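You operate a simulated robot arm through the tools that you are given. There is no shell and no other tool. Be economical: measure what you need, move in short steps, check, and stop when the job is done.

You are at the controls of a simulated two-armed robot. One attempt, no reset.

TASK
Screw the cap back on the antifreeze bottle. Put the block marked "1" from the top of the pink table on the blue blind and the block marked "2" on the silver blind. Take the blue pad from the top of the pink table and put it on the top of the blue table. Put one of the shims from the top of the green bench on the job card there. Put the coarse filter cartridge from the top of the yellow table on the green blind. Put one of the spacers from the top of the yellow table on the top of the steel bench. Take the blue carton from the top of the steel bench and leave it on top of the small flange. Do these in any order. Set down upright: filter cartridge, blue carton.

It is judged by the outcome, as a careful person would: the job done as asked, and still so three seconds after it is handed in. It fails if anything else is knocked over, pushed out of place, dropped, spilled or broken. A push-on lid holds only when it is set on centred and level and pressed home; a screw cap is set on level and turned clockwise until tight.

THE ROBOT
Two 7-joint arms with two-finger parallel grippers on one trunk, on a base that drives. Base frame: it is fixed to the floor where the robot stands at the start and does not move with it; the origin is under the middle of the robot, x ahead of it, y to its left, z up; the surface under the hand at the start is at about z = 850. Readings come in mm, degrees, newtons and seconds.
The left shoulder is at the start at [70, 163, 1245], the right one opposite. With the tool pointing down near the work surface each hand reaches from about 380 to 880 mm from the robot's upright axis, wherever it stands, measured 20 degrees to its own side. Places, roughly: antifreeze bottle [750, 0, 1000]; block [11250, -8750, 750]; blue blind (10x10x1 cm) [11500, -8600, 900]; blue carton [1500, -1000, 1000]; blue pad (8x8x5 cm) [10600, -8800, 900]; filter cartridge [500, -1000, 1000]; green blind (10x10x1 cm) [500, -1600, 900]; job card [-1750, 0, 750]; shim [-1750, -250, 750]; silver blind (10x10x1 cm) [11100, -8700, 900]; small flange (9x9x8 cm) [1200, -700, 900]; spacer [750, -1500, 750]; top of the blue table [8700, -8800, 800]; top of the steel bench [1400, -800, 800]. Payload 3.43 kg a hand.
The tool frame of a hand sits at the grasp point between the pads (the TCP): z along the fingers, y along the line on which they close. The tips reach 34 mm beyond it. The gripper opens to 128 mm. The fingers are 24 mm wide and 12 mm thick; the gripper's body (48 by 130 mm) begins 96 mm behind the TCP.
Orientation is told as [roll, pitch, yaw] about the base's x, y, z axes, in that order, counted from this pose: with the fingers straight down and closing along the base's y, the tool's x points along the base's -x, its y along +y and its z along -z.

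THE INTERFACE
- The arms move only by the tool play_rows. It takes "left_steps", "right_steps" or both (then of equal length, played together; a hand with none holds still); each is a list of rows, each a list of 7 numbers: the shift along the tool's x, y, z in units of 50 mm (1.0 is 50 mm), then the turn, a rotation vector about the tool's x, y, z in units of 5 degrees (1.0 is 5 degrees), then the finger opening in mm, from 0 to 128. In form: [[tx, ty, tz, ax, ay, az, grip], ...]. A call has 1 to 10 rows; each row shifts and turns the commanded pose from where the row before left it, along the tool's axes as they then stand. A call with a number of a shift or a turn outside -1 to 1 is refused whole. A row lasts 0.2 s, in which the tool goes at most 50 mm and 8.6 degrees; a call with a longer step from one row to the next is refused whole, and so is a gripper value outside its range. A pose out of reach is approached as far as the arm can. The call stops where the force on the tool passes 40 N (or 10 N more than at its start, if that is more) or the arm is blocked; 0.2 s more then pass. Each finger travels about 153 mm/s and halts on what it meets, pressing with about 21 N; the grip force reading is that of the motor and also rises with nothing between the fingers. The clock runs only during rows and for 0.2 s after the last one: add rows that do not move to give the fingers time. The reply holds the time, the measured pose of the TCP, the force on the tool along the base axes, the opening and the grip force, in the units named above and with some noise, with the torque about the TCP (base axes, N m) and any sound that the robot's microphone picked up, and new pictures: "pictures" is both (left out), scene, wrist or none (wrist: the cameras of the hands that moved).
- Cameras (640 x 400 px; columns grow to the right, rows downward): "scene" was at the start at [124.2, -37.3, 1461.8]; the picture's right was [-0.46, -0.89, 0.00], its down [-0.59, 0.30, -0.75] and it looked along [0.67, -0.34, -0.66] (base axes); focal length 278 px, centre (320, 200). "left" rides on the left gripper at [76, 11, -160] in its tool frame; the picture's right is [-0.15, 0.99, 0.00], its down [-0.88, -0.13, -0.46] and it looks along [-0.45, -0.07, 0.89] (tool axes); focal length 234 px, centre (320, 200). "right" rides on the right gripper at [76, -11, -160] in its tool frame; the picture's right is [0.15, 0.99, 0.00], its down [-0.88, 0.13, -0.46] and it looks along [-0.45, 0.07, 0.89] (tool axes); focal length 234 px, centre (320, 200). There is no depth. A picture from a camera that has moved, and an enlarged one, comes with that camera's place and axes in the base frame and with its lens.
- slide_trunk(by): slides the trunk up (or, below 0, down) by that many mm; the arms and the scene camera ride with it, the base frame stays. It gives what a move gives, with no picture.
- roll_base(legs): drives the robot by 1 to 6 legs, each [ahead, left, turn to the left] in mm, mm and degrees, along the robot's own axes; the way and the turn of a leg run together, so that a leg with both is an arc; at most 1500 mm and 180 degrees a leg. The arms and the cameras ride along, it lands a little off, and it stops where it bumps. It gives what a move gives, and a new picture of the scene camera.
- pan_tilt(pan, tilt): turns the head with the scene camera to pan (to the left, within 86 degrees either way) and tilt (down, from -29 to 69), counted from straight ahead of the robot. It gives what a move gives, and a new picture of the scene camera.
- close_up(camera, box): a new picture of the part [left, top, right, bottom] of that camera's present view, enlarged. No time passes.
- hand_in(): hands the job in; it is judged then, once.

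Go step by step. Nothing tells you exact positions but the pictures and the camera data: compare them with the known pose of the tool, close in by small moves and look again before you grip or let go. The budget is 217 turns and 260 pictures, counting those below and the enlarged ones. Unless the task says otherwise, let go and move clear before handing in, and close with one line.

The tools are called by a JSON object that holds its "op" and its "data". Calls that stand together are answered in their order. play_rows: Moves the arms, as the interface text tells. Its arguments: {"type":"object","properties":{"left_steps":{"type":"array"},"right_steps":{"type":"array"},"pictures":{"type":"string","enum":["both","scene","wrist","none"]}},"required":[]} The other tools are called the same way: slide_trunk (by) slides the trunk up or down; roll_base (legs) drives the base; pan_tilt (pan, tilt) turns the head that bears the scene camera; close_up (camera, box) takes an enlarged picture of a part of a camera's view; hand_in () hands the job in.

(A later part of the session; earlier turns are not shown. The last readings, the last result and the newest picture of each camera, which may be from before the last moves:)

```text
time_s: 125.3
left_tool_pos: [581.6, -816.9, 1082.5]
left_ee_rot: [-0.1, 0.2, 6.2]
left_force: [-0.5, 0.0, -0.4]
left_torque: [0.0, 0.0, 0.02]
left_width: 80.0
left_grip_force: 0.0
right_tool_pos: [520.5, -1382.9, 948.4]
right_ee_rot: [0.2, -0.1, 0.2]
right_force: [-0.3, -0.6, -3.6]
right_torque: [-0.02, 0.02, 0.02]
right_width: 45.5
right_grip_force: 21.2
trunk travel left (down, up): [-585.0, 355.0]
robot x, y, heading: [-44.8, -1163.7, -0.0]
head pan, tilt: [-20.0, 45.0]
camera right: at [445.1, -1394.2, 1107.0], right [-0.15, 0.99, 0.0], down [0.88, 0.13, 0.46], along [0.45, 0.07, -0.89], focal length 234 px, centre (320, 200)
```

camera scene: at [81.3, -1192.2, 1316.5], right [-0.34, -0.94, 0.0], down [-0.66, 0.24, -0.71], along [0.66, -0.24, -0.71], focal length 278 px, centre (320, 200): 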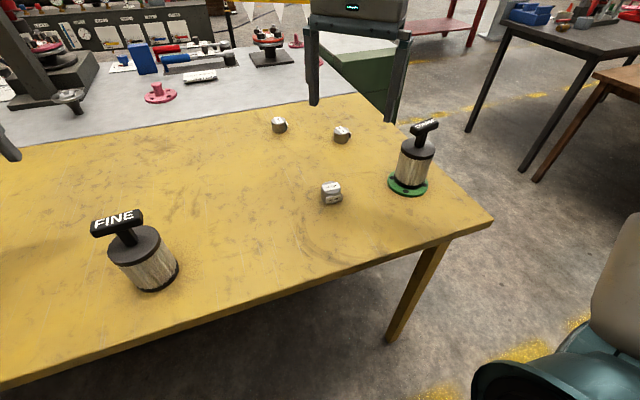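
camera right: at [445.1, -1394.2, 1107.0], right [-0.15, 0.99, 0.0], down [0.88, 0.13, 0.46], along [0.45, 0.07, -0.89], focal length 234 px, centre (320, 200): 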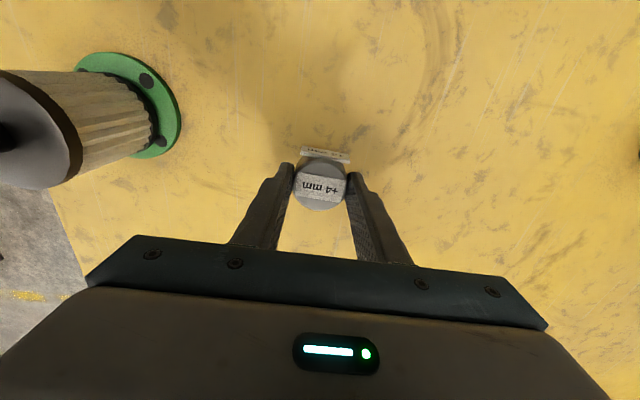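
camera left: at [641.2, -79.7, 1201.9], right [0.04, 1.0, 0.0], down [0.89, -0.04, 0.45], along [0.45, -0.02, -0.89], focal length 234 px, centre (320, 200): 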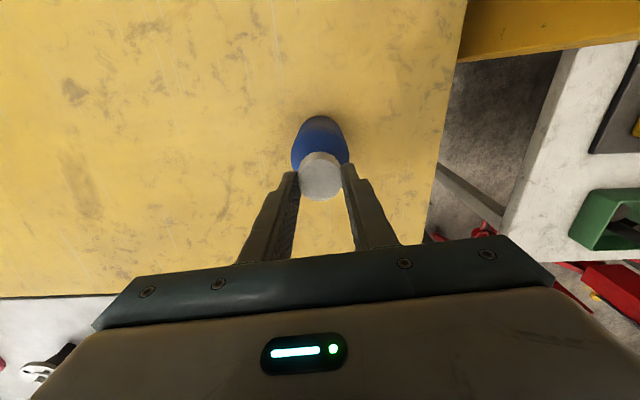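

The spacer is held. I'll raise it high and survey the room to plan a route to the steel bench.

{"op": "play_rows", "data": {"right_steps": [[0, 0, -0.8, 0, 0, 0, 30], [0.2, 0, -0.9, 0, 0, 0, 30], [0.3, 0, -0.9, 0, 0, 0, 30], [0.3, 0, -0.5, 0, 0, 0, 30], [0.3, 0, 0, 0, 0, 0, 30], [0, 0, 0, 0, 0, 0, 30]], "pictures": "none"}}

{"op": "slide_trunk", "data": {"by": 140}}

{"op": "pan_tilt", "data": {"pan": 0, "tilt": 18}}

{"op": "pan_tilt", "data": {"pan": -65, "tilt": 18}}

```text
time_s: 126.7
left_tool_pos: [581.6, -816.9, 1081.8]
left_ee_rot: [-0.1, 0.2, 6.1]
left_force: [0.2, -0.2, -0.6]
left_torque: [-0.03, 0.01, -0.01]
left_width: 79.7
left_grip_force: 0.0
right_tool_pos: [464.8, -1381.8, 1101.2]
right_ee_rot: [0.1, 0.0, 0.3]
right_force: [0.1, -0.4, -4.2]
right_torque: [-0.03, 0.01, -0.01]
right_width: 45.3
right_grip_force: 21.5
trunk travel left (down, up): [-585.0, 355.0]
robot x, y, heading: [-43.4, -1164.6, 0.0]
head pan, tilt: [-20.0, 45.0]
```

```text
time_s: 128.4
left_tool_pos: [581.0, -817.9, 1222.8]
left_ee_rot: [0.0, 0.2, 6.1]
left_force: [-1.2, 0.1, 0.3]
left_torque: [0.04, 0.02, -0.01]
left_width: 80.3
left_grip_force: 0.0
right_tool_pos: [466.3, -1382.8, 1240.7]
right_ee_rot: [0.0, 0.0, 0.4]
right_force: [-0.4, -0.8, -3.0]
right_torque: [0.02, 0.02, 0.0]
right_width: 45.3
right_grip_force: 20.9
trunk travel left (down, up): [-725.0, 215.0]
robot x, y, heading: [-45.9, -1161.7, -0.1]
head pan, tilt: [-20.0, 45.0]
```

```text
time_s: 129.3
left_tool_pos: [582.3, -817.3, 1222.0]
left_ee_rot: [0.0, 0.3, 6.0]
left_force: [0.1, -0.1, -0.4]
left_torque: [0.0, 0.01, -0.02]
left_width: 80.0
left_grip_force: 0.0
right_tool_pos: [465.3, -1384.0, 1241.2]
right_ee_rot: [0.1, 0.0, 0.3]
right_force: [0.9, -0.6, -5.2]
right_torque: [0.05, 0.02, -0.01]
right_width: 45.4
right_grip_force: 21.1
trunk travel left (down, up): [-725.0, 215.0]
robot x, y, heading: [-47.3, -1163.7, 0.0]
head pan, tilt: [0.0, 18.0]
camera scene: at [98.6, -1164.6, 1498.3], right [0.0, -1.0, 0.0], down [-0.31, 0.0, -0.95], along [0.95, 0.0, -0.31], focal length 278 px, centre (320, 200)
```

scene: 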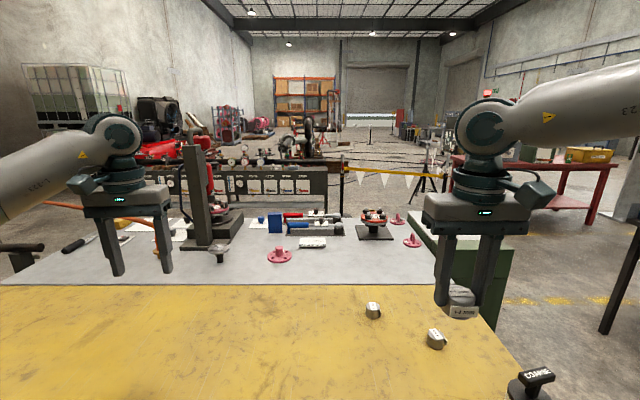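

```text
time_s: 130.6
left_tool_pos: [581.6, -817.1, 1221.0]
left_ee_rot: [0.0, 0.2, 6.0]
left_force: [0.1, -0.2, 0.3]
left_torque: [-0.02, 0.03, -0.01]
left_width: 80.0
left_grip_force: 0.1
right_tool_pos: [465.2, -1382.9, 1241.1]
right_ee_rot: [0.1, 0.1, 0.3]
right_force: [-0.5, -0.1, -3.5]
right_torque: [0.01, -0.01, 0.01]
right_width: 45.5
right_grip_force: 21.3
trunk travel left (down, up): [-725.0, 215.0]
robot x, y, heading: [-45.0, -1168.8, 0.3]
head pan, tilt: [-65.0, 18.0]
camera scene: at [44.8, -1249.0, 1498.4], right [-0.91, -0.42, 0.0], down [-0.13, 0.28, -0.95], along [0.4, -0.86, -0.31], focal length 278 px, centre (320, 200)
```

scene: 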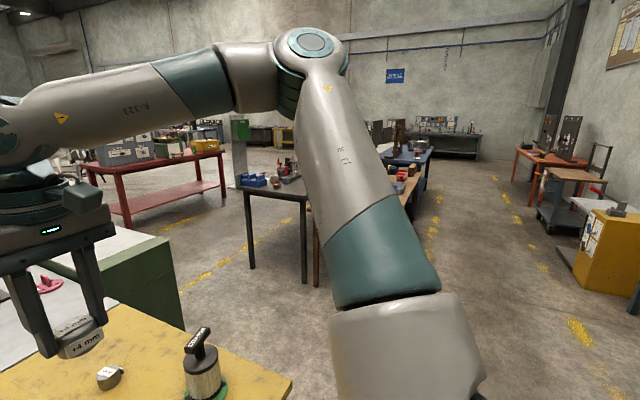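

The bench lies behind the yellow table (x 1015–1705), so I need another approach side for the carton and flange. I'll raise the trunk fully and look at what lies behind and beside it.

{"op": "slide_trunk", "data": {"by": 210}}

{"op": "pan_tilt", "data": {"pan": 0, "tilt": 30}}

{"op": "pan_tilt", "data": {"pan": 35, "tilt": 25}}

```text
time_s: 132.9
left_tool_pos: [582.0, -818.4, 1431.9]
left_ee_rot: [-0.1, 0.3, 6.1]
left_force: [-0.1, -1.0, -0.9]
left_torque: [0.0, 0.02, 0.01]
left_width: 80.1
left_grip_force: 0.1
right_tool_pos: [465.6, -1382.2, 1450.8]
right_ee_rot: [0.1, 0.0, 0.3]
right_force: [-0.2, -0.5, -2.9]
right_torque: [0.03, 0.02, 0.0]
right_width: 45.5
right_grip_force: 21.5
trunk travel left (down, up): [-935.0, 5.0]
robot x, y, heading: [-41.2, -1166.8, 0.1]
head pan, tilt: [-65.0, 18.0]
```

```text
time_s: 134.2
left_tool_pos: [581.7, -817.1, 1431.8]
left_ee_rot: [0.0, 0.2, 6.0]
left_force: [0.6, -0.8, -0.6]
left_torque: [-0.04, -0.02, -0.02]
left_width: 79.8
left_grip_force: 0.1
right_tool_pos: [465.5, -1383.8, 1451.2]
right_ee_rot: [0.1, 0.0, 0.3]
right_force: [0.2, -1.2, -3.1]
right_torque: [-0.04, 0.02, -0.02]
right_width: 45.2
right_grip_force: 20.9
trunk travel left (down, up): [-935.0, 5.0]
robot x, y, heading: [-45.4, -1162.5, -0.2]
head pan, tilt: [0.0, 30.0]
camera scene: at [96.0, -1164.6, 1689.0], right [0.0, -1.0, 0.0], down [-0.5, 0.0, -0.87], along [0.87, 0.0, -0.5], focal length 278 px, centre (320, 200)
```

scene: 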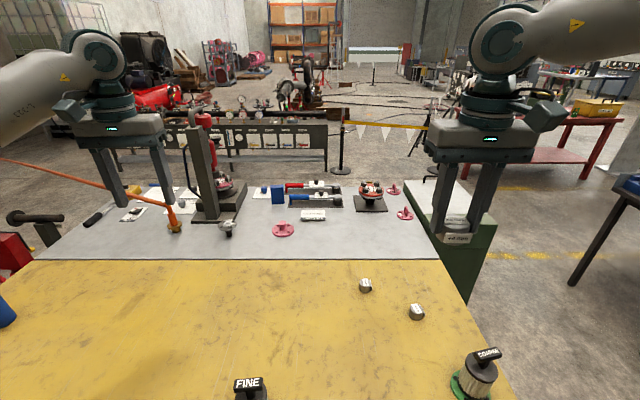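

```text
time_s: 135.3
left_tool_pos: [580.5, -817.6, 1431.3]
left_ee_rot: [0.0, 0.2, 6.1]
left_force: [-0.2, -0.1, -0.3]
left_torque: [-0.04, -0.03, 0.01]
left_width: 80.0
left_grip_force: 0.1
right_tool_pos: [465.7, -1382.5, 1451.4]
right_ee_rot: [0.1, 0.0, 0.4]
right_force: [0.9, 0.5, -3.8]
right_torque: [0.01, 0.01, -0.02]
right_width: 45.5
right_grip_force: 21.0
trunk travel left (down, up): [-935.0, 5.0]
robot x, y, heading: [-45.1, -1164.6, 0.1]
head pan, tilt: [35.0, 25.0]
camera scene: at [81.0, -1111.7, 1697.0], right [0.57, -0.82, 0.0], down [-0.35, -0.24, -0.91], along [0.74, 0.52, -0.42], focal length 278 px, centre (320, 200)
```

scene: 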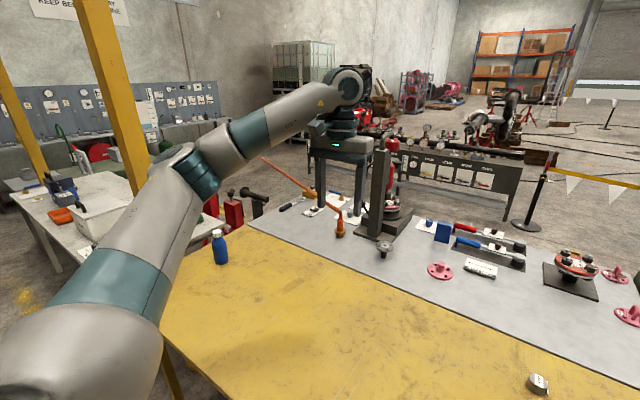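

There is open floor behind the bench, and a corridor about 950 mm wide to its right between the green cabinet and the dark tables. I'll drive right and then forward along that corridor, hands held high.

{"op": "roll_base", "data": {"legs": [[0, -1475, 0]]}}

{"op": "pan_tilt", "data": {"pan": 0, "tilt": 30}}

```text
time_s: 142.5
left_tool_pos: [579.1, -2284.6, 1431.5]
left_ee_rot: [-0.1, 0.2, 6.0]
left_force: [-0.3, 0.0, -0.6]
left_torque: [-0.04, 0.02, -0.01]
left_width: 80.0
left_grip_force: 0.1
right_tool_pos: [463.8, -2847.8, 1450.7]
right_ee_rot: [0.1, 0.1, 0.2]
right_force: [0.0, 0.7, -4.0]
right_torque: [-0.01, -0.02, 0.04]
right_width: 45.1
right_grip_force: 21.1
trunk travel left (down, up): [-935.0, 5.0]
robot x, y, heading: [-46.8, -2631.3, 0.1]
head pan, tilt: [35.0, 25.0]
camera scene: at [79.0, -2576.4, 1697.0], right [0.57, -0.82, 0.0], down [-0.35, -0.24, -0.91], along [0.74, 0.52, -0.42], focal length 278 px, centre (320, 200)
```

scene: 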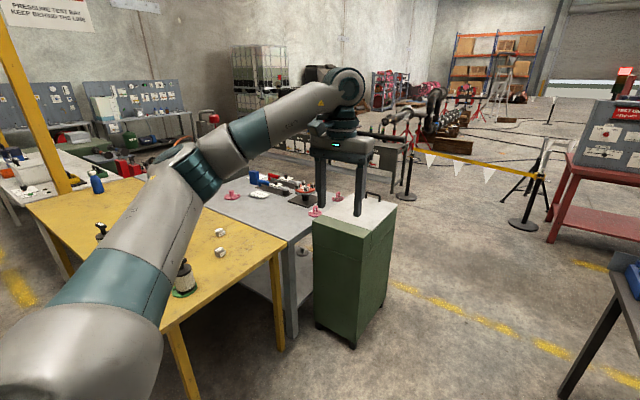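

```text
time_s: 143.5
left_tool_pos: [580.5, -2284.0, 1432.0]
left_ee_rot: [0.1, 0.2, 6.0]
left_force: [0.6, 0.2, -0.7]
left_torque: [0.01, -0.02, 0.0]
left_width: 80.2
left_grip_force: 0.0
right_tool_pos: [463.4, -2848.8, 1451.4]
right_ee_rot: [0.1, 0.0, 0.2]
right_force: [0.8, -0.4, -4.0]
right_torque: [-0.01, -0.02, -0.03]
right_width: 45.2
right_grip_force: 21.0
trunk travel left (down, up): [-935.0, 5.0]
robot x, y, heading: [-49.0, -2632.5, -0.1]
head pan, tilt: [0.0, 30.0]
camera scene: at [93.8, -2630.4, 1689.0], right [0.0, -1.0, 0.0], down [-0.5, 0.0, -0.87], along [0.87, 0.0, -0.5], focal length 278 px, centre (320, 200)
```

scene: 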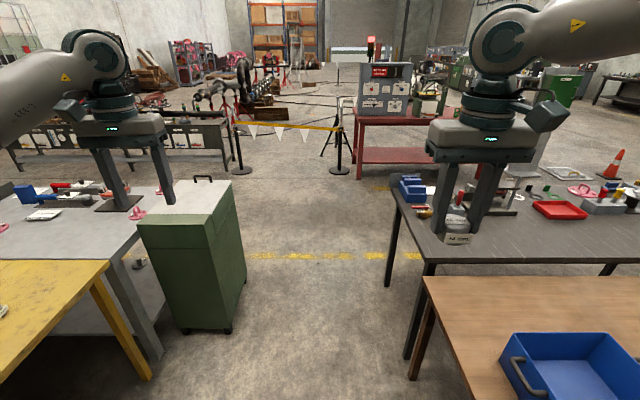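

The corridor is clear: cabinet side at y = -2025 and tables from y = -3130. I'll drive ahead 2450 mm.

{"op": "roll_base", "data": {"legs": [[1500, 30, 0], [950, 20, 0]]}}

{"op": "pan_tilt", "data": {"pan": 75, "tilt": 30}}

```text
refused: leg 1 is longer than a leg can be; nothing moved
```

```text
time_s: 145.0
left_tool_pos: [579.9, -2283.2, 1430.7]
left_ee_rot: [0.0, 0.2, 5.9]
left_force: [-0.2, 0.6, 0.2]
left_torque: [0.0, 0.0, 0.02]
left_width: 79.9
left_grip_force: 0.0
right_tool_pos: [462.3, -2848.7, 1450.4]
right_ee_rot: [0.1, 0.0, 0.2]
right_force: [0.1, 0.3, -2.9]
right_torque: [0.0, -0.02, 0.01]
right_width: 45.4
right_grip_force: 21.1
trunk travel left (down, up): [-935.0, 5.0]
robot x, y, heading: [-46.1, -2632.2, -0.2]
head pan, tilt: [75.0, 30.0]
camera scene: at [27.1, -2542.7, 1689.1], right [0.97, -0.26, 0.0], down [-0.13, -0.48, -0.87], along [0.23, 0.84, -0.5], focal length 278 px, centre (320, 200)
```

scene: 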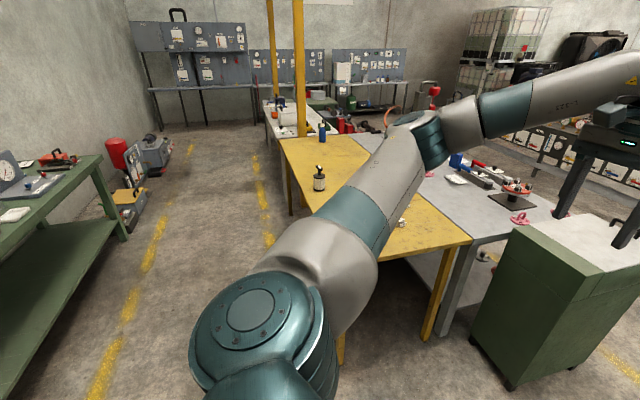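

{"op": "roll_base", "data": {"legs": [[1250, 30, 0], [1200, 20, 0]]}}

{"op": "pan_tilt", "data": {"pan": 80, "tilt": 35}}

```text
time_s: 157.0
left_tool_pos: [3016.0, -2218.8, 1433.0]
left_ee_rot: [0.0, 0.2, 6.6]
left_force: [0.2, -0.6, 0.2]
left_torque: [0.04, -0.01, 0.01]
left_width: 80.1
left_grip_force: 0.1
right_tool_pos: [2905.7, -2786.1, 1450.3]
right_ee_rot: [0.1, 0.0, 0.7]
right_force: [-0.3, -0.2, -3.8]
right_torque: [-0.01, 0.0, -0.01]
right_width: 45.2
right_grip_force: 20.4
trunk travel left (down, up): [-935.0, 5.0]
robot x, y, heading: [2394.0, -2568.1, 0.7]
head pan, tilt: [75.0, 30.0]
camera scene: at [2465.6, -2483.3, 1689.2], right [0.97, -0.25, 0.0], down [-0.13, -0.48, -0.87], along [0.22, 0.84, -0.5], focal length 278 px, centre (320, 200)
```

scene: 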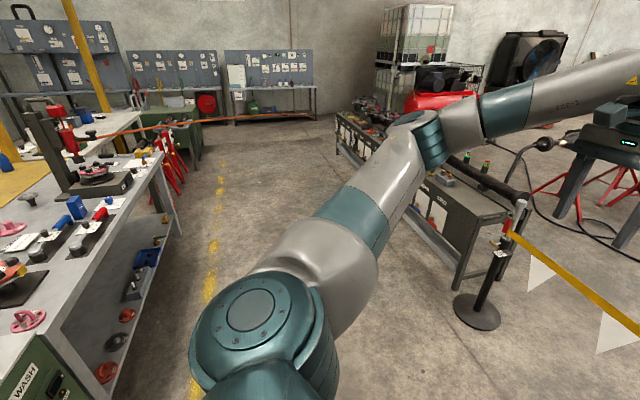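

```text
time_s: 157.6
left_tool_pos: [3017.0, -2218.1, 1431.7]
left_ee_rot: [0.1, 0.2, 6.5]
left_force: [0.1, 0.8, 0.4]
left_torque: [-0.01, 0.0, 0.02]
left_width: 80.2
left_grip_force: 0.1
right_tool_pos: [2905.7, -2785.1, 1450.7]
right_ee_rot: [0.2, 0.0, 0.7]
right_force: [0.2, -0.8, -3.2]
right_torque: [0.0, -0.02, -0.02]
right_width: 45.2
right_grip_force: 20.7
trunk travel left (down, up): [-935.0, 5.0]
robot x, y, heading: [2396.8, -2572.1, 0.6]
head pan, tilt: [80.0, 35.0]
camera scene: at [2458.1, -2484.0, 1681.4], right [0.99, -0.17, 0.0], down [-0.1, -0.57, -0.82], along [0.14, 0.81, -0.57], focal length 278 px, centre (320, 200)
```

scene: 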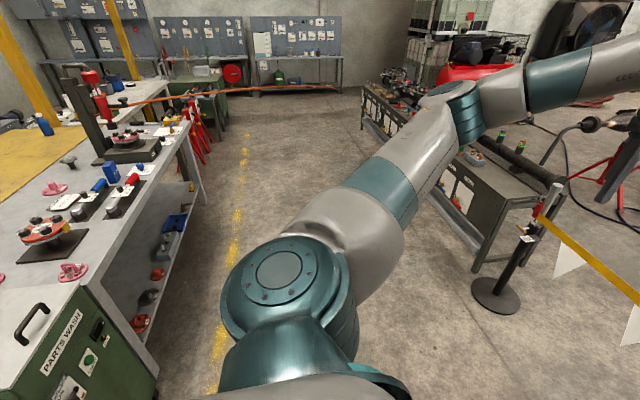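

The aisle behind the bench is wide (x 1705–3900). I'll turn around to face the bench from behind and move along it to y ≈ -950.

{"op": "roll_base", "data": {"legs": [[0, 0, 179.5], [0, -1450, 0], [0, -150, 0]]}}

{"op": "pan_tilt", "data": {"pan": 0, "tilt": 35}}

```text
time_s: 173.1
left_tool_pos: [1783.2, -1328.5, 1431.2]
left_ee_rot: [-0.2, 0.1, -174.2]
left_force: [0.2, 0.4, 0.1]
left_torque: [0.03, -0.01, 0.02]
left_width: 79.8
left_grip_force: 0.1
right_tool_pos: [1902.4, -762.3, 1450.5]
right_ee_rot: [0.0, 0.1, -180.1]
right_force: [0.9, -0.4, -3.3]
right_torque: [0.03, -0.01, 0.01]
right_width: 45.5
right_grip_force: 21.1
trunk travel left (down, up): [-935.0, 5.0]
robot x, y, heading: [2409.4, -977.8, 179.6]
head pan, tilt: [80.0, 35.0]
camera scene: at [2344.3, -1068.3, 1681.1], right [-0.98, 0.18, 0.0], down [0.1, 0.57, -0.82], along [-0.15, -0.8, -0.58], focal length 278 px, centre (320, 200)
```

scene: 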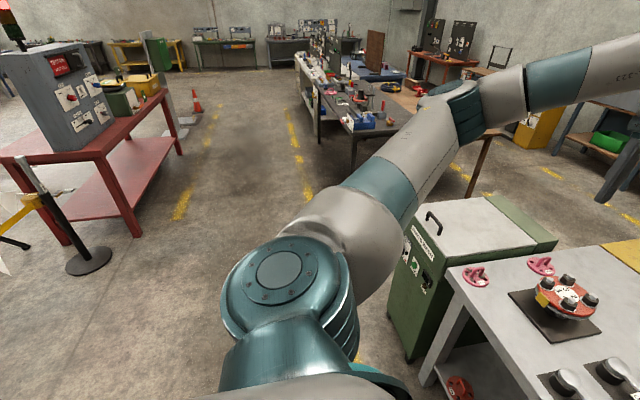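

```text
time_s: 174.6
left_tool_pos: [1783.8, -1325.4, 1431.6]
left_ee_rot: [0.0, 0.1, -174.3]
left_force: [-0.3, -0.2, 0.3]
left_torque: [-0.04, -0.02, 0.0]
left_width: 80.2
left_grip_force: 0.0
right_tool_pos: [1903.1, -760.6, 1450.3]
right_ee_rot: [0.1, 0.0, -180.0]
right_force: [0.4, -0.8, -3.7]
right_torque: [0.02, -0.01, -0.01]
right_width: 45.1
right_grip_force: 21.0
trunk travel left (down, up): [-935.0, 5.0]
robot x, y, heading: [2411.7, -976.7, 179.7]
head pan, tilt: [0.0, 35.0]
camera scene: at [2272.1, -976.8, 1681.2], right [0.01, 1.0, 0.0], down [0.57, 0.0, -0.82], along [-0.82, 0.0, -0.57], focal length 278 px, centre (320, 200)
```

scene: 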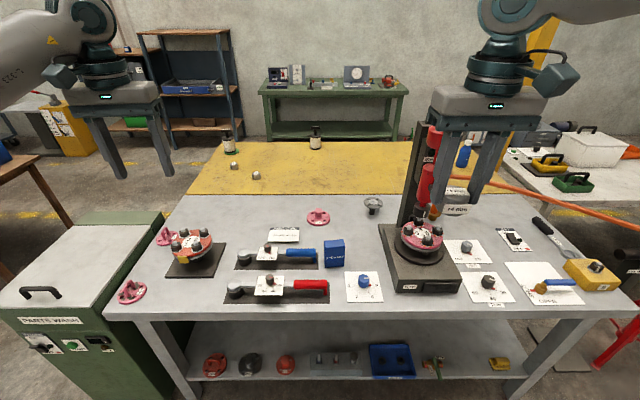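

I can see everything from behind the bench: carton near [1518, -921], small flange near [1200, -715] beside a tall press column, and a free spot near [1410, -790]. I'll move up to the bench and lower the trunk.

{"op": "roll_base", "data": {"legs": [[350, 0, 0.3]]}}

{"op": "slide_trunk", "data": {"by": -350}}

{"op": "pan_tilt", "data": {"pan": -10, "tilt": 45}}

```text
time_s: 176.9
left_tool_pos: [1440.0, -1327.6, 1432.8]
left_ee_rot: [-0.1, 0.1, -173.8]
left_force: [0.0, 0.4, 0.3]
left_torque: [-0.01, 0.04, -0.01]
left_width: 79.7
left_grip_force: 0.1
right_tool_pos: [1555.7, -762.0, 1451.8]
right_ee_rot: [0.0, -0.2, -179.6]
right_force: [0.5, -0.1, -3.3]
right_torque: [0.0, 0.01, 0.02]
right_width: 45.3
right_grip_force: 20.3
trunk travel left (down, up): [-935.0, 5.0]
robot x, y, heading: [2065.7, -981.1, 179.7]
head pan, tilt: [0.0, 35.0]
camera scene: at [1926.8, -977.3, 1681.6], right [0.0, 1.0, 0.0], down [0.57, 0.0, -0.82], along [-0.82, 0.0, -0.57], focal length 278 px, centre (320, 200)
```

scene: 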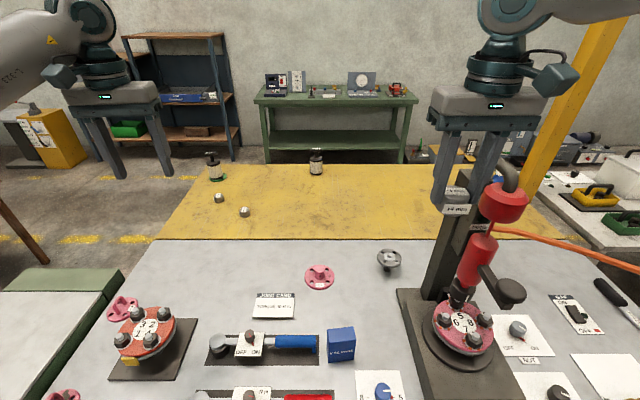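

```text
time_s: 180.3
left_tool_pos: [1437.1, -1328.5, 1082.9]
left_ee_rot: [-0.1, 0.3, -173.8]
left_force: [0.6, 0.0, -0.7]
left_torque: [-0.01, -0.03, 0.0]
left_width: 80.0
left_grip_force: 0.0
right_tool_pos: [1552.8, -762.4, 1101.4]
right_ee_rot: [0.1, 0.0, -179.7]
right_force: [-0.2, 0.0, -3.6]
right_torque: [-0.03, 0.0, -0.01]
right_width: 45.1
right_grip_force: 20.7
trunk travel left (down, up): [-585.0, 355.0]
robot x, y, heading: [2065.6, -978.1, 179.9]
head pan, tilt: [0.0, 35.0]
```

```text
time_s: 181.0
left_tool_pos: [1436.0, -1327.8, 1082.3]
left_ee_rot: [-0.1, 0.1, -173.8]
left_force: [0.0, 0.4, -0.5]
left_torque: [-0.01, 0.02, -0.02]
left_width: 80.0
left_grip_force: 0.1
right_tool_pos: [1552.9, -761.9, 1101.9]
right_ee_rot: [0.1, 0.0, -179.6]
right_force: [0.5, -0.8, -4.8]
right_torque: [0.0, 0.03, 0.0]
right_width: 45.5
right_grip_force: 21.4
trunk travel left (down, up): [-585.0, 355.0]
robot x, y, heading: [2062.2, -980.3, 179.7]
head pan, tilt: [-10.0, 45.0]
camera scene: at [1931.1, -963.2, 1316.5], right [0.17, 0.98, 0.0], down [0.7, -0.12, -0.71], along [-0.7, 0.12, -0.71], focal length 278 px, centre (320, 200)
```

scene: 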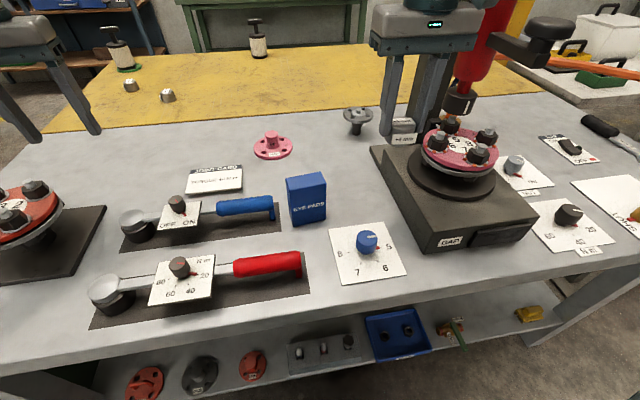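

The press has a crank knob near [1579, -601, 1219], so I'll keep the right arm away from it. I'll shift the base 100 mm to -y, then carry the spacer to about [1405, -800].

{"op": "roll_base", "data": {"legs": [[0, 100, 0]]}}

{"op": "play_rows", "data": {"right_steps": [[-0.3, 0, 0, 0, 0, 0, 30], [-0.5, 0, 0, 0, 0, 0, 30], [-0.6, 0, 0.1, 0, 0, 0, 30], [-0.6, -0.3, 0.3, 0, 0, 0, 30], [-0.5, -0.4, 0.3, 0, 0, 0, 30], [-0.3, -0.4, 0.4, 0, 0, 0, 30], [0, 0, 0.4, 0, 0, 0, 30], [0, 0, 0, 0, 0, 0, 30]], "pictures": "both"}}

```text
time_s: 182.1
left_tool_pos: [1435.8, -1425.4, 1081.5]
left_ee_rot: [-0.1, 0.3, -173.9]
left_force: [0.0, -0.6, -0.3]
left_torque: [0.0, 0.02, 0.02]
left_width: 79.7
left_grip_force: 0.0
right_tool_pos: [1553.5, -861.4, 1100.7]
right_ee_rot: [0.2, 0.0, -179.6]
right_force: [-0.4, 0.5, -4.1]
right_torque: [0.02, -0.04, 0.0]
right_width: 45.5
right_grip_force: 20.9
trunk travel left (down, up): [-585.0, 355.0]
robot x, y, heading: [2060.3, -1077.6, -179.9]
head pan, tilt: [-10.0, 45.0]
camera scene: at [1931.2, -1061.1, 1316.4], right [0.17, 0.98, 0.0], down [0.7, -0.12, -0.71], along [-0.7, 0.12, -0.71], focal length 278 px, centre (320, 200)
```

scene: 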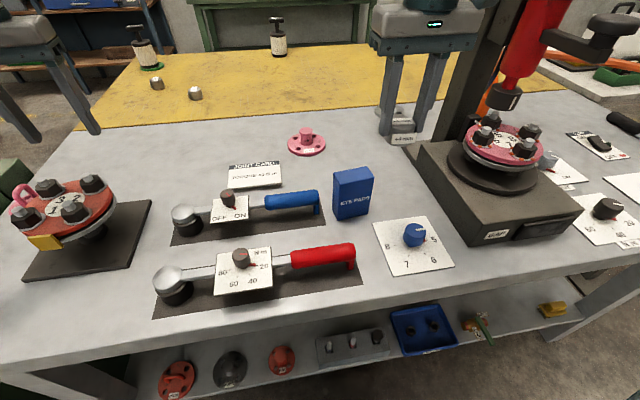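

```text
time_s: 183.9
left_tool_pos: [1436.5, -1425.6, 1082.9]
left_ee_rot: [-0.1, 0.2, -173.9]
left_force: [-0.2, 0.0, -0.8]
left_torque: [-0.01, 0.01, 0.0]
left_width: 80.2
left_grip_force: 0.1
right_tool_pos: [1413.4, -805.6, 1027.2]
right_ee_rot: [0.2, 0.1, -179.6]
right_force: [-0.7, 0.7, -4.4]
right_torque: [0.01, 0.03, -0.01]
right_width: 45.3
right_grip_force: 20.6
trunk travel left (down, up): [-585.0, 355.0]
robot x, y, heading: [2063.6, -1078.5, -180.1]
head pan, tilt: [-10.0, 45.0]
camera scene: at [1931.2, -1060.9, 1316.4], right [0.17, 0.98, 0.0], down [0.7, -0.12, -0.71], along [-0.7, 0.12, -0.71], focal length 278 px, centre (320, 200)
camera right: at [1489.1, -794.3, 1186.1], right [0.15, -0.99, 0.0], down [-0.88, -0.14, 0.46], along [-0.45, -0.07, -0.89], focal length 234 px, centre (320, 200)
```

scene: 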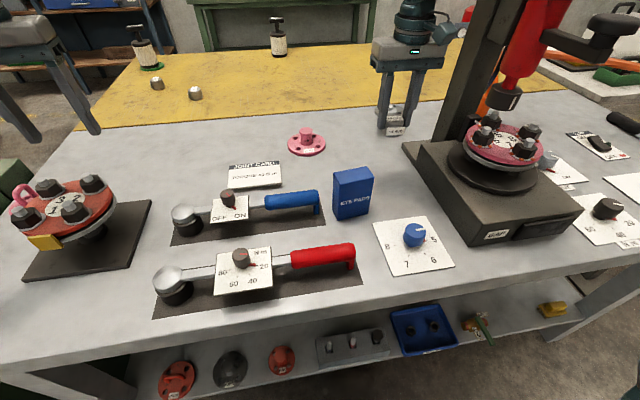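
right: 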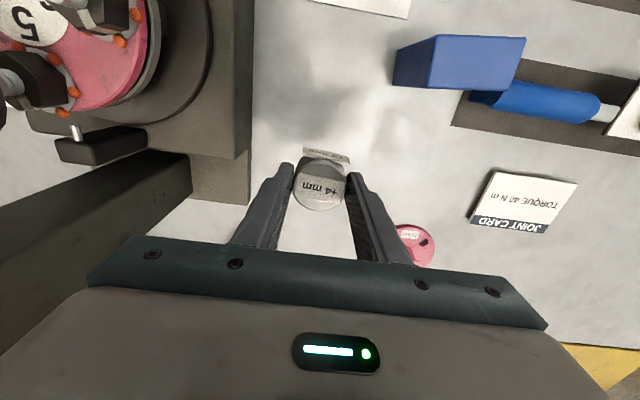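

Clear table lies under the spacer. I'll shift slightly away from the press and lower it.

{"op": "play_rows", "data": {"right_steps": [[0, 0.25, 0.2, 0, 0, 0, 30], [0, 0, 0.5, 0, 0, 0, 30], [0, 0, 0.6, 0, 0, 0, 30], [0, 0, 0.5, 0, 0, 0, 30], [0, 0, 0.3, 0, 0, 0, 30], [0, 0, 0.1, 0, 0, 0, 30], [0, 0, 0, 0, 0, 0, 30]], "pictures": "wrist"}}

```text
time_s: 185.5
left_tool_pos: [1438.4, -1427.2, 1081.7]
left_ee_rot: [-0.1, 0.2, -173.9]
left_force: [0.1, 0.8, 0.0]
left_torque: [0.01, -0.02, 0.0]
left_width: 80.2
left_grip_force: 0.1
right_tool_pos: [1412.2, -820.3, 917.4]
right_ee_rot: [0.1, 0.0, -179.5]
right_force: [1.2, 0.7, -5.3]
right_torque: [0.0, -0.03, 0.03]
right_width: 45.0
right_grip_force: 21.0
trunk travel left (down, up): [-585.0, 355.0]
robot x, y, heading: [2057.1, -1076.6, -179.9]
head pan, tilt: [-10.0, 45.0]
camera right: at [1488.8, -808.3, 1077.1], right [0.15, -0.99, 0.0], down [-0.88, -0.14, 0.46], along [-0.45, -0.07, -0.89], focal length 234 px, centre (320, 200)
```

right: 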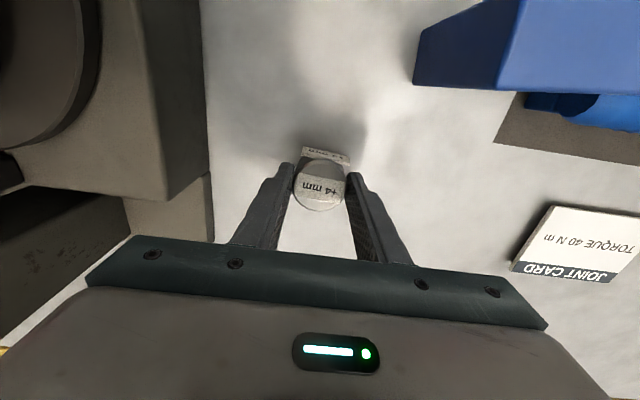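

There is about 20 mm left. I'll lower in small steps until I feel the bench.

{"op": "play_rows", "data": {"right_steps": [[0, 0, 0.15, 0, 0, 0, 30], [0, 0, 0.1, 0, 0, 0, 30], [0, 0, 0.06, 0, 0, 0, 30], [0, 0, 0.04, 0, 0, 0, 30], [0, 0, 0.04, 0, 0, 0, 30], [0, 0, 0, 0, 0, 0, 30]], "pictures": "none"}}

```text
time_s: 186.9
left_tool_pos: [1439.7, -1427.1, 1082.4]
left_ee_rot: [-0.1, 0.1, -173.9]
left_force: [-0.2, 0.3, 0.3]
left_torque: [0.01, 0.0, 0.0]
left_width: 80.2
left_grip_force: 0.0
right_tool_pos: [1414.5, -819.0, 898.3]
right_ee_rot: [0.1, -0.1, -179.6]
right_force: [-0.9, 0.2, -3.8]
right_torque: [0.03, 0.01, 0.03]
right_width: 45.4
right_grip_force: 21.0
trunk travel left (down, up): [-585.0, 355.0]
robot x, y, heading: [2063.5, -1076.7, 180.0]
head pan, tilt: [-10.0, 45.0]
```

{"op": "play_rows", "data": {"right_steps": [[0, 0, 0.04, 0, 0, 0, 30], [0, 0, 0.04, 0, 0, 0, 30], [0, 0, 0.04, 0, 0, 0, 30], [0, 0, 0, 0, 0, 0, 30]], "pictures": "none"}}

```text
time_s: 187.9
left_tool_pos: [1439.9, -1428.1, 1083.2]
left_ee_rot: [-0.2, 0.0, -174.0]
left_force: [0.8, -0.4, 0.5]
left_torque: [0.03, 0.04, 0.02]
left_width: 79.9
left_grip_force: 0.0
right_tool_pos: [1413.4, -819.9, 894.6]
right_ee_rot: [0.2, -0.5, -179.6]
right_force: [-5.5, -0.3, 16.6]
right_torque: [0.28, 0.26, 0.09]
right_width: 45.7
right_grip_force: 20.8
trunk travel left (down, up): [-585.0, 355.0]
robot x, y, heading: [2064.0, -1078.0, -179.9]
head pan, tilt: [-10.0, 45.0]
```

It is down (17 N). I'll open and rise, then withdraw the right hand toward me.

{"op": "play_rows", "data": {"right_steps": [[0, 0, -0.05, 0, 0, 0, 55], [0, 0, 0, 0, 0, 0, 85], [0, 0, 0, 0, 0, 0, 85], [0, 0, -0.5, 0, 0, 0, 85], [0, 0, -0.9, 0, 0, 0, 85], [0, 0, -0.9, 0, 0, 0, 85], [0, 0, -0.9, 0, 0, 0, 85], [0.5, 0, -0.7, 0, 0, 0, 85], [0.8, 0, 0, 0, 0, 0, 85], [0.8, 0, 0, 0, 0, 0, 85]], "pictures": "scene"}}

{"op": "close_up", "data": {"camera": "scene", "box": [300, 80, 460, 240]}}

```text
time_s: 190.1
left_tool_pos: [1438.6, -1425.8, 1083.5]
left_ee_rot: [-0.1, 0.1, -173.8]
left_force: [-0.1, -0.2, 1.3]
left_torque: [-0.02, 0.05, 0.0]
left_width: 80.0
left_grip_force: 0.1
right_tool_pos: [1518.9, -816.9, 1090.0]
right_ee_rot: [0.2, -0.2, -179.6]
right_force: [0.2, 0.5, -0.4]
right_torque: [-0.01, 0.05, -0.04]
right_width: 85.2
right_grip_force: 0.1
trunk travel left (down, up): [-585.0, 355.0]
robot x, y, heading: [2060.6, -1077.7, -180.2]
head pan, tilt: [-10.0, 45.0]
camera scene: at [1933.4, -1060.8, 1316.7], right [0.17, 0.98, 0.0], down [0.7, -0.12, -0.71], along [-0.7, 0.12, -0.71], focal length 278 px, centre (320, 200)
```

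scene: 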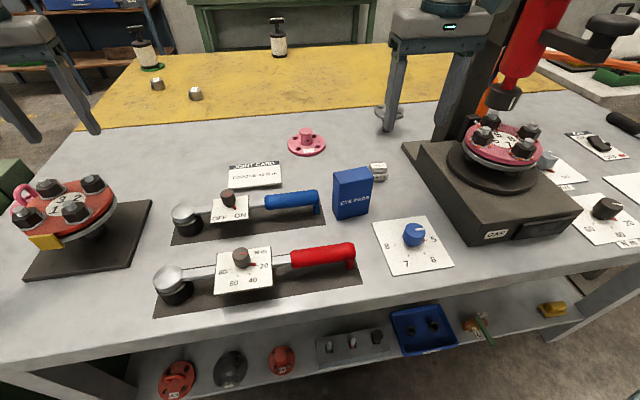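

```text
2.50 times, centred on (380, 160) of scene
camera zoom: at [1933.4, -1060.8, 1316.7], right [0.17, 0.98, 0.0], down [0.7, -0.12, -0.71], along [-0.7, 0.12, -0.71], focal length 696 px, centre (170, 300)
```

zoom: 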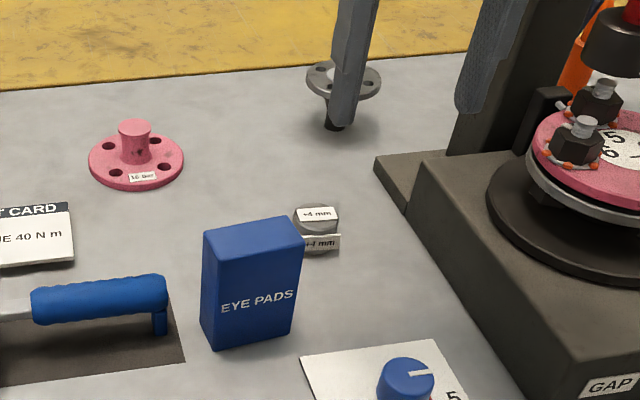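

The spacer stands on the bench. Next the carton goes to the small flange with the left hand; first I'll pull the right hand back toward me so it clears the press when I shift sideways.

{"op": "play_rows", "data": {"right_steps": [[0.5, 0, -0.3, 0, 0, 0, 60], [0.8, 0, -0.4, 0, 0, 0, 60], [0.8, 0, -0.5, 0, 0, 0, 60], [0.8, 0, -0.5, 0, 0, 0, 60], [0.6, 0, -0.5, 0, 0, 0, 60], [0, 0, 0, 0, 0, 0, 60]], "pictures": "none"}}

{"op": "close_up", "data": {"camera": "scene", "box": [300, 80, 460, 240]}}

```text
time_s: 191.5
left_tool_pos: [1437.1, -1426.4, 1082.0]
left_ee_rot: [0.0, 0.2, -173.9]
left_force: [0.2, 0.2, -0.3]
left_torque: [0.03, -0.05, 0.01]
left_width: 80.2
left_grip_force: 0.0
right_tool_pos: [1692.9, -816.0, 1198.9]
right_ee_rot: [0.1, 0.0, -179.6]
right_force: [0.5, 0.1, 0.6]
right_torque: [0.0, -0.01, -0.02]
right_width: 60.2
right_grip_force: 0.0
trunk travel left (down, up): [-585.0, 355.0]
robot x, y, heading: [2062.0, -1075.1, -180.0]
head pan, tilt: [-10.0, 45.0]
```

```text
2.50 times, centred on (380, 160) of scene
camera zoom: at [1930.6, -1061.1, 1316.3], right [0.17, 0.98, 0.0], down [0.7, -0.12, -0.71], along [-0.7, 0.12, -0.71], focal length 696 px, centre (170, 300)
```

zoom: 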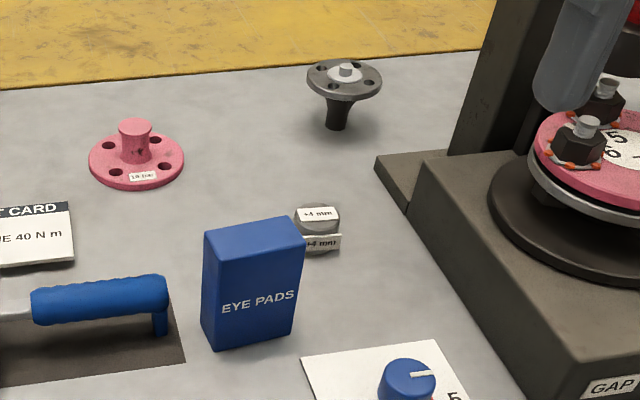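

I'll zoom in on the silver small flange, since its top has a raised centre that matters for setting the carton down.

{"op": "close_up", "data": {"camera": "scene", "box": [365, 95, 410, 140]}}

{"op": "roll_base", "data": {"legs": [[0, -360, 0]]}}

```text
8.89 times, centred on (388, 118) of scene
camera zoom: at [1930.6, -1061.1, 1316.3], right [0.17, 0.98, 0.0], down [0.7, -0.12, -0.71], along [-0.7, 0.12, -0.71], focal length 2474 px, centre (-280, 933)
```

zoom: 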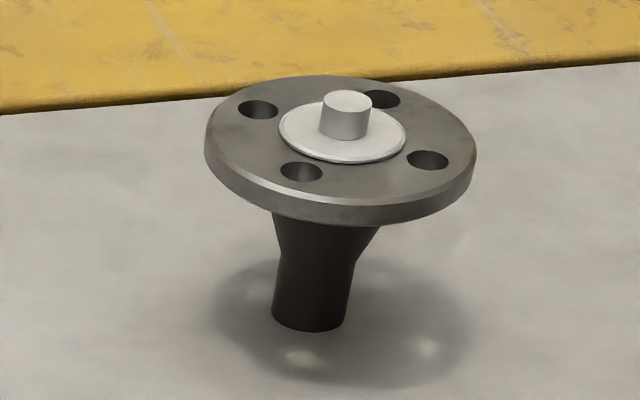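

```text
time_s: 193.9
left_tool_pos: [1436.8, -1063.2, 1081.7]
left_ee_rot: [-0.2, 0.3, -174.0]
left_force: [-0.4, 0.2, 0.2]
left_torque: [0.02, 0.01, 0.03]
left_width: 79.7
left_grip_force: 0.0
right_tool_pos: [1695.1, -454.5, 1198.0]
right_ee_rot: [0.2, 0.0, -179.8]
right_force: [-0.1, 0.7, -0.6]
right_torque: [0.0, 0.01, 0.02]
right_width: 59.8
right_grip_force: 0.1
trunk travel left (down, up): [-585.0, 355.0]
robot x, y, heading: [2062.9, -716.2, 179.9]
head pan, tilt: [-10.0, 45.0]
camera scene: at [1932.0, -700.3, 1316.5], right [0.18, 0.98, 0.0], down [0.7, -0.12, -0.71], along [-0.7, 0.12, -0.71], focal length 278 px, centre (320, 200)
```

scene: 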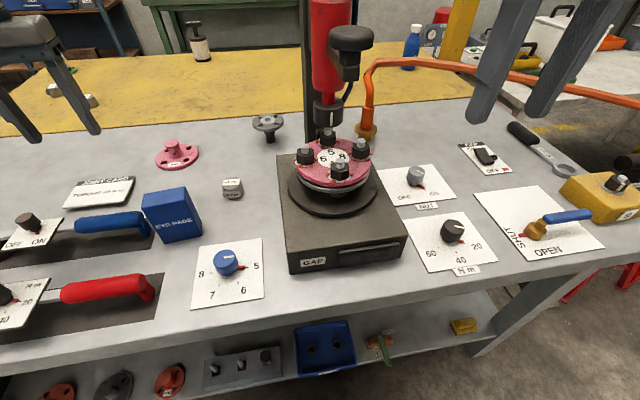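

The flange has a narrow stem and a small flat-topped nub in the centre, so the carton must be set exactly centred. Now I'll bring the left hand over the carton and turn it 90° so it grips the carton's thin sides.

{"op": "play_rows", "data": {"left_steps": [[0.3, -0.4, 0, 0, 0, 0, 100], [0.4, -0.6, 0, 0, 0, 0, 100], [0.4, -0.6, 0, 0, 0, 0, 100], [0.4, -0.6, 0, 0, 0, 0, 100], [0.4, -0.5, 0, 0, 0, 0, 100], [0, 0, 0, 0, 0, -1, 100], [0, 0, 0, 0, 0, -1, 100], [0, 0, 0, 0, 0, -1, 100], [0, 0, 0, 0, 0, -1, 100], [0, 0, 0, 0, 0, -1, 100]], "pictures": "none"}}

{"op": "play_rows", "data": {"left_steps": [[0, 0, 0, 0, 0, -1, 100], [0, 0, 0, 0, 0, -1, 100], [0, 0, 0, 0, 0, -1, 100], [0, 0, 0, 0, 0, -1, 100], [0, 0, 0, 0, 0, -1, 100], [0, 0, 0, 0, 0, -1, 100], [0, 0, 0, 0, 0, -1, 100], [0, 0, 0, 0, 0, -1, 100], [0, 0, 0, 0, 0, -1, 100], [0, 0, 0, 0, 0, -1, 100]], "pictures": "none"}}

{"op": "play_rows", "data": {"left_steps": [[0, 0, 0, 0, 0, -1, 100], [0, 0, 0, 0, 0, -0.8, 100], [0, 0, 0, 0, 0, 0, 100]], "pictures": "both"}}

```text
time_s: 196.1
left_tool_pos: [1517.3, -918.4, 1083.6]
left_ee_rot: [0.0, 0.2, -148.8]
left_force: [-0.8, -0.2, -0.3]
left_torque: [-0.01, -0.02, 0.01]
left_width: 99.9
left_grip_force: 0.1
right_tool_pos: [1694.8, -455.5, 1198.7]
right_ee_rot: [0.1, 0.0, -179.8]
right_force: [0.5, -0.7, 0.1]
right_torque: [-0.04, -0.02, -0.01]
right_width: 59.9
right_grip_force: 0.0
trunk travel left (down, up): [-585.0, 355.0]
robot x, y, heading: [2064.3, -715.4, 180.0]
head pan, tilt: [-10.0, 45.0]
```

```text
time_s: 198.3
left_tool_pos: [1516.6, -919.5, 1082.4]
left_ee_rot: [0.1, 0.1, -98.8]
left_force: [-1.0, 0.1, -0.1]
left_torque: [0.03, 0.02, -0.02]
left_width: 100.3
left_grip_force: 0.1
right_tool_pos: [1693.5, -455.5, 1199.7]
right_ee_rot: [0.2, -0.1, -179.7]
right_force: [-0.2, -0.6, -0.3]
right_torque: [-0.02, -0.01, -0.02]
right_width: 59.9
right_grip_force: 0.2
trunk travel left (down, up): [-585.0, 355.0]
robot x, y, heading: [2062.2, -717.2, 180.1]
head pan, tilt: [-10.0, 45.0]
```

```text
time_s: 199.1
left_tool_pos: [1517.7, -917.8, 1081.7]
left_ee_rot: [0.2, 0.0, -89.9]
left_force: [0.5, 0.9, -0.3]
left_torque: [0.02, 0.02, -0.03]
left_width: 99.9
left_grip_force: 0.0
right_tool_pos: [1693.9, -454.8, 1199.1]
right_ee_rot: [0.1, 0.0, -179.8]
right_force: [-0.2, -0.1, 0.5]
right_torque: [-0.03, -0.01, -0.03]
right_width: 59.8
right_grip_force: 0.0
trunk travel left (down, up): [-585.0, 355.0]
robot x, y, heading: [2064.0, -714.8, 180.0]
head pan, tilt: [-10.0, 45.0]
camera scene: at [1932.1, -700.3, 1316.5], right [0.18, 0.98, 0.0], down [0.7, -0.12, -0.71], along [-0.7, 0.12, -0.71], focal length 278 px, centre (320, 200)
camera left: at [1528.1, -843.6, 1242.1], right [0.99, -0.15, 0.0], down [-0.13, -0.88, 0.45], along [-0.06, -0.45, -0.89], focal length 234 px, centre (320, 200)
```

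scene: 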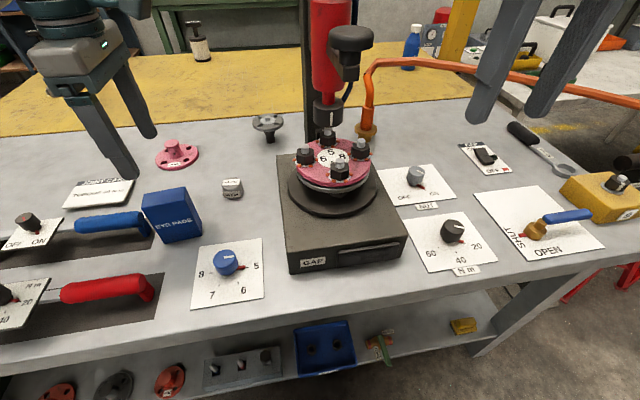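
left: 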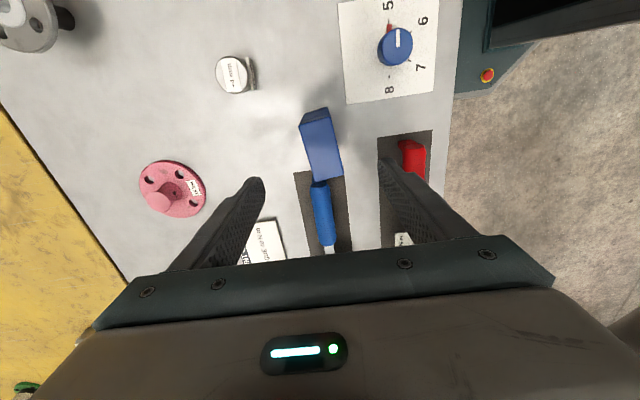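

{"op": "close_up", "data": {"camera": "left", "box": [270, 90, 370, 210]}}

```text
3.33 times, centred on (320, 150) of left
camera zoom: at [1528.1, -843.6, 1242.1], right [0.99, -0.15, 0.0], down [-0.13, -0.88, 0.45], along [-0.06, -0.45, -0.89], focal length 781 px, centre (320, 367)
```

zoom: 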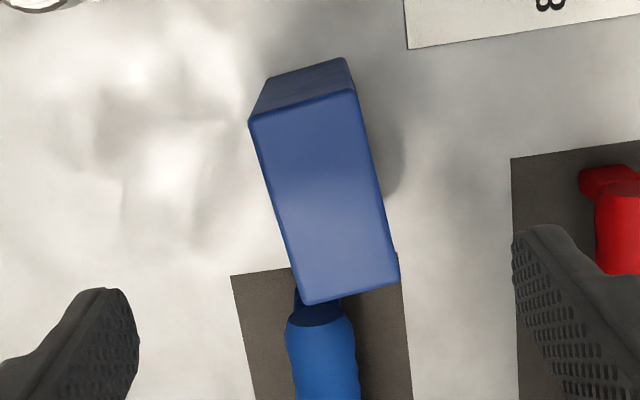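

The carton's centre is at about [1521, -920] and it is turned about 8°. I'll match that angle, centre on it and lower partway.

{"op": "play_rows", "data": {"left_steps": [[-0.04, 0.08, 0, 0, 0, -0.9, 100], [0, 0, 0.3, 0, 0, -0.8, 100], [0, 0, 0.5, 0, 0, 0, 100], [0, 0, 0.5, 0, 0, 0, 100], [0, 0, 0.2, 0, 0, 0, 100], [0, 0, 0, 0, 0, 0, 100]], "pictures": "none"}}

{"op": "close_up", "data": {"camera": "left", "box": [240, 90, 400, 230]}}

```text
time_s: 200.5
left_tool_pos: [1521.7, -922.2, 1006.4]
left_ee_rot: [0.2, 0.2, -81.5]
left_force: [0.1, 0.4, -0.1]
left_torque: [-0.01, 0.03, 0.01]
left_width: 100.0
left_grip_force: 0.0
right_tool_pos: [1692.8, -455.0, 1198.1]
right_ee_rot: [0.1, 0.0, -179.8]
right_force: [0.6, -0.3, -0.5]
right_torque: [0.01, 0.02, -0.04]
right_width: 59.8
right_grip_force: 0.2
trunk travel left (down, up): [-585.0, 355.0]
robot x, y, heading: [2062.9, -718.5, 179.7]
head pan, tilt: [-10.0, 45.0]
```

```text
2.86 times, centred on (320, 160) of left
camera zoom: at [1520.5, -845.4, 1166.9], right [1.0, 0.0, 0.0], down [0.0, -0.89, 0.45], along [0.0, -0.45, -0.89], focal length 669 px, centre (320, 314)
```

zoom: 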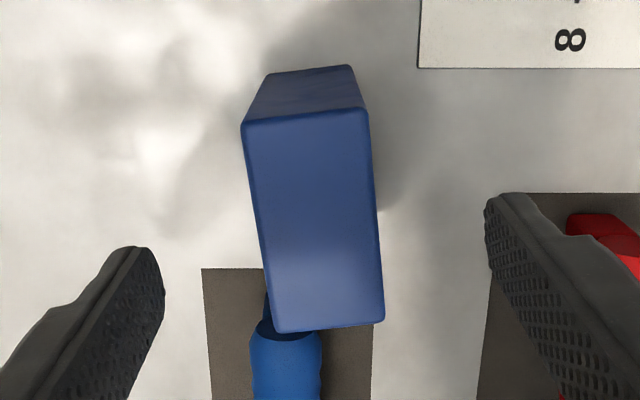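

Nearly aligned. I'll make a small correction, lower to z = 930 and close on the thin sides.

{"op": "play_rows", "data": {"left_steps": [[0.08, -0.03, 0.2, 0, 0, 0.4, 100], [0, 0, 0.5, 0, 0, 0, 100], [0, 0, 0.5, 0, 0, 0, 100], [0, 0, 0.33, 0, 0, 0, 100], [0, 0, 0, 0, 0, 0, 80], [0, 0, 0, 0, 0, 0, 60], [0, 0, 0, 0, 0, 0, 48], [0, 0, 0, 0, 0, 0, 25], [0, 0, 0, 0, 0, 0, 25]], "pictures": "wrist"}}

```text
time_s: 202.5
left_tool_pos: [1519.7, -917.4, 931.5]
left_ee_rot: [0.1, 0.1, -83.5]
left_force: [0.1, 0.4, -0.1]
left_torque: [0.03, 0.0, 0.0]
left_width: 39.6
left_grip_force: 21.6
right_tool_pos: [1693.8, -455.3, 1198.4]
right_ee_rot: [0.0, 0.0, -179.7]
right_force: [0.2, -0.2, -0.5]
right_torque: [0.01, -0.01, 0.01]
right_width: 59.8
right_grip_force: 0.0
trunk travel left (down, up): [-585.0, 355.0]
robot x, y, heading: [2060.9, -719.2, 179.9]
head pan, tilt: [-10.0, 45.0]
camera left: at [1522.0, -841.1, 1090.9], right [1.0, -0.03, 0.0], down [-0.03, -0.89, 0.45], along [-0.01, -0.45, -0.89], focal length 234 px, centre (320, 200)
```

left: 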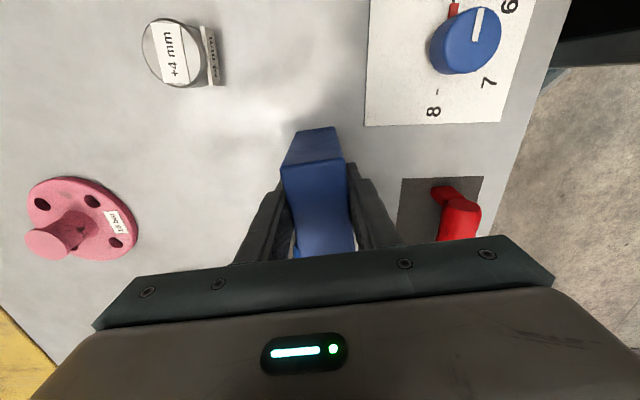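

The carton is gripped at 39.6 mm. I'll lift it straight up.

{"op": "play_rows", "data": {"left_steps": [[0, 0, -0.2, 0, 0, 0, 25], [0, 0, -0.6, 0, 0, 0, 25], [0, 0, -0.8, 0, 0, 0, 25], [0, 0, -0.8, 0, 0, 0, 25], [0, 0, -0.8, 0, 0, 0, 25], [0, 0, 0, 0, 0, 0, 25]], "pictures": "both"}}

```text
time_s: 203.9
left_tool_pos: [1520.9, -917.4, 1090.2]
left_ee_rot: [0.1, 0.2, -83.5]
left_force: [-0.3, 0.0, -0.7]
left_torque: [0.03, -0.02, -0.02]
left_width: 39.7
left_grip_force: 21.2
right_tool_pos: [1693.0, -455.7, 1198.5]
right_ee_rot: [0.1, 0.0, -179.7]
right_force: [-0.7, -0.7, -0.3]
right_torque: [0.0, -0.01, 0.01]
right_width: 60.3
right_grip_force: 0.1
trunk travel left (down, up): [-585.0, 355.0]
robot x, y, heading: [2058.1, -716.7, 179.9]
head pan, tilt: [-10.0, 45.0]
camera scene: at [1931.4, -700.7, 1316.4], right [0.18, 0.98, 0.0], down [0.7, -0.12, -0.71], along [-0.7, 0.12, -0.71], focal length 278 px, centre (320, 200)
camera left: at [1521.6, -841.8, 1250.7], right [1.0, -0.03, 0.0], down [-0.03, -0.89, 0.45], along [-0.01, -0.45, -0.89], focal length 234 px, centre (320, 200)
```

scene: 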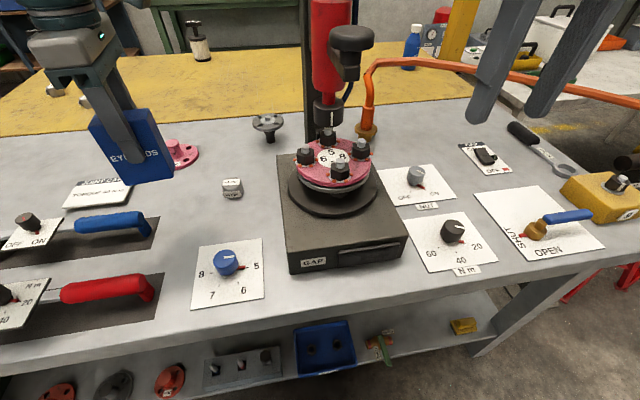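
left: 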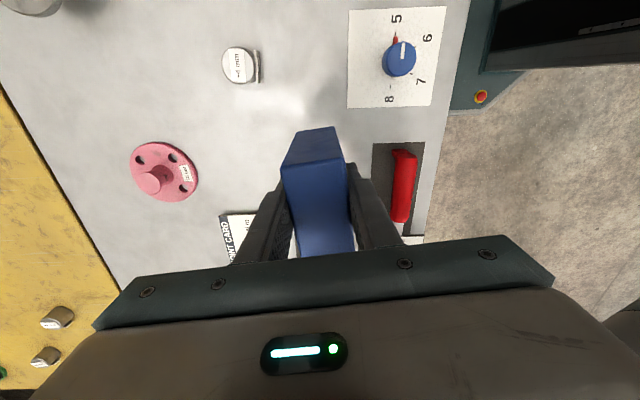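

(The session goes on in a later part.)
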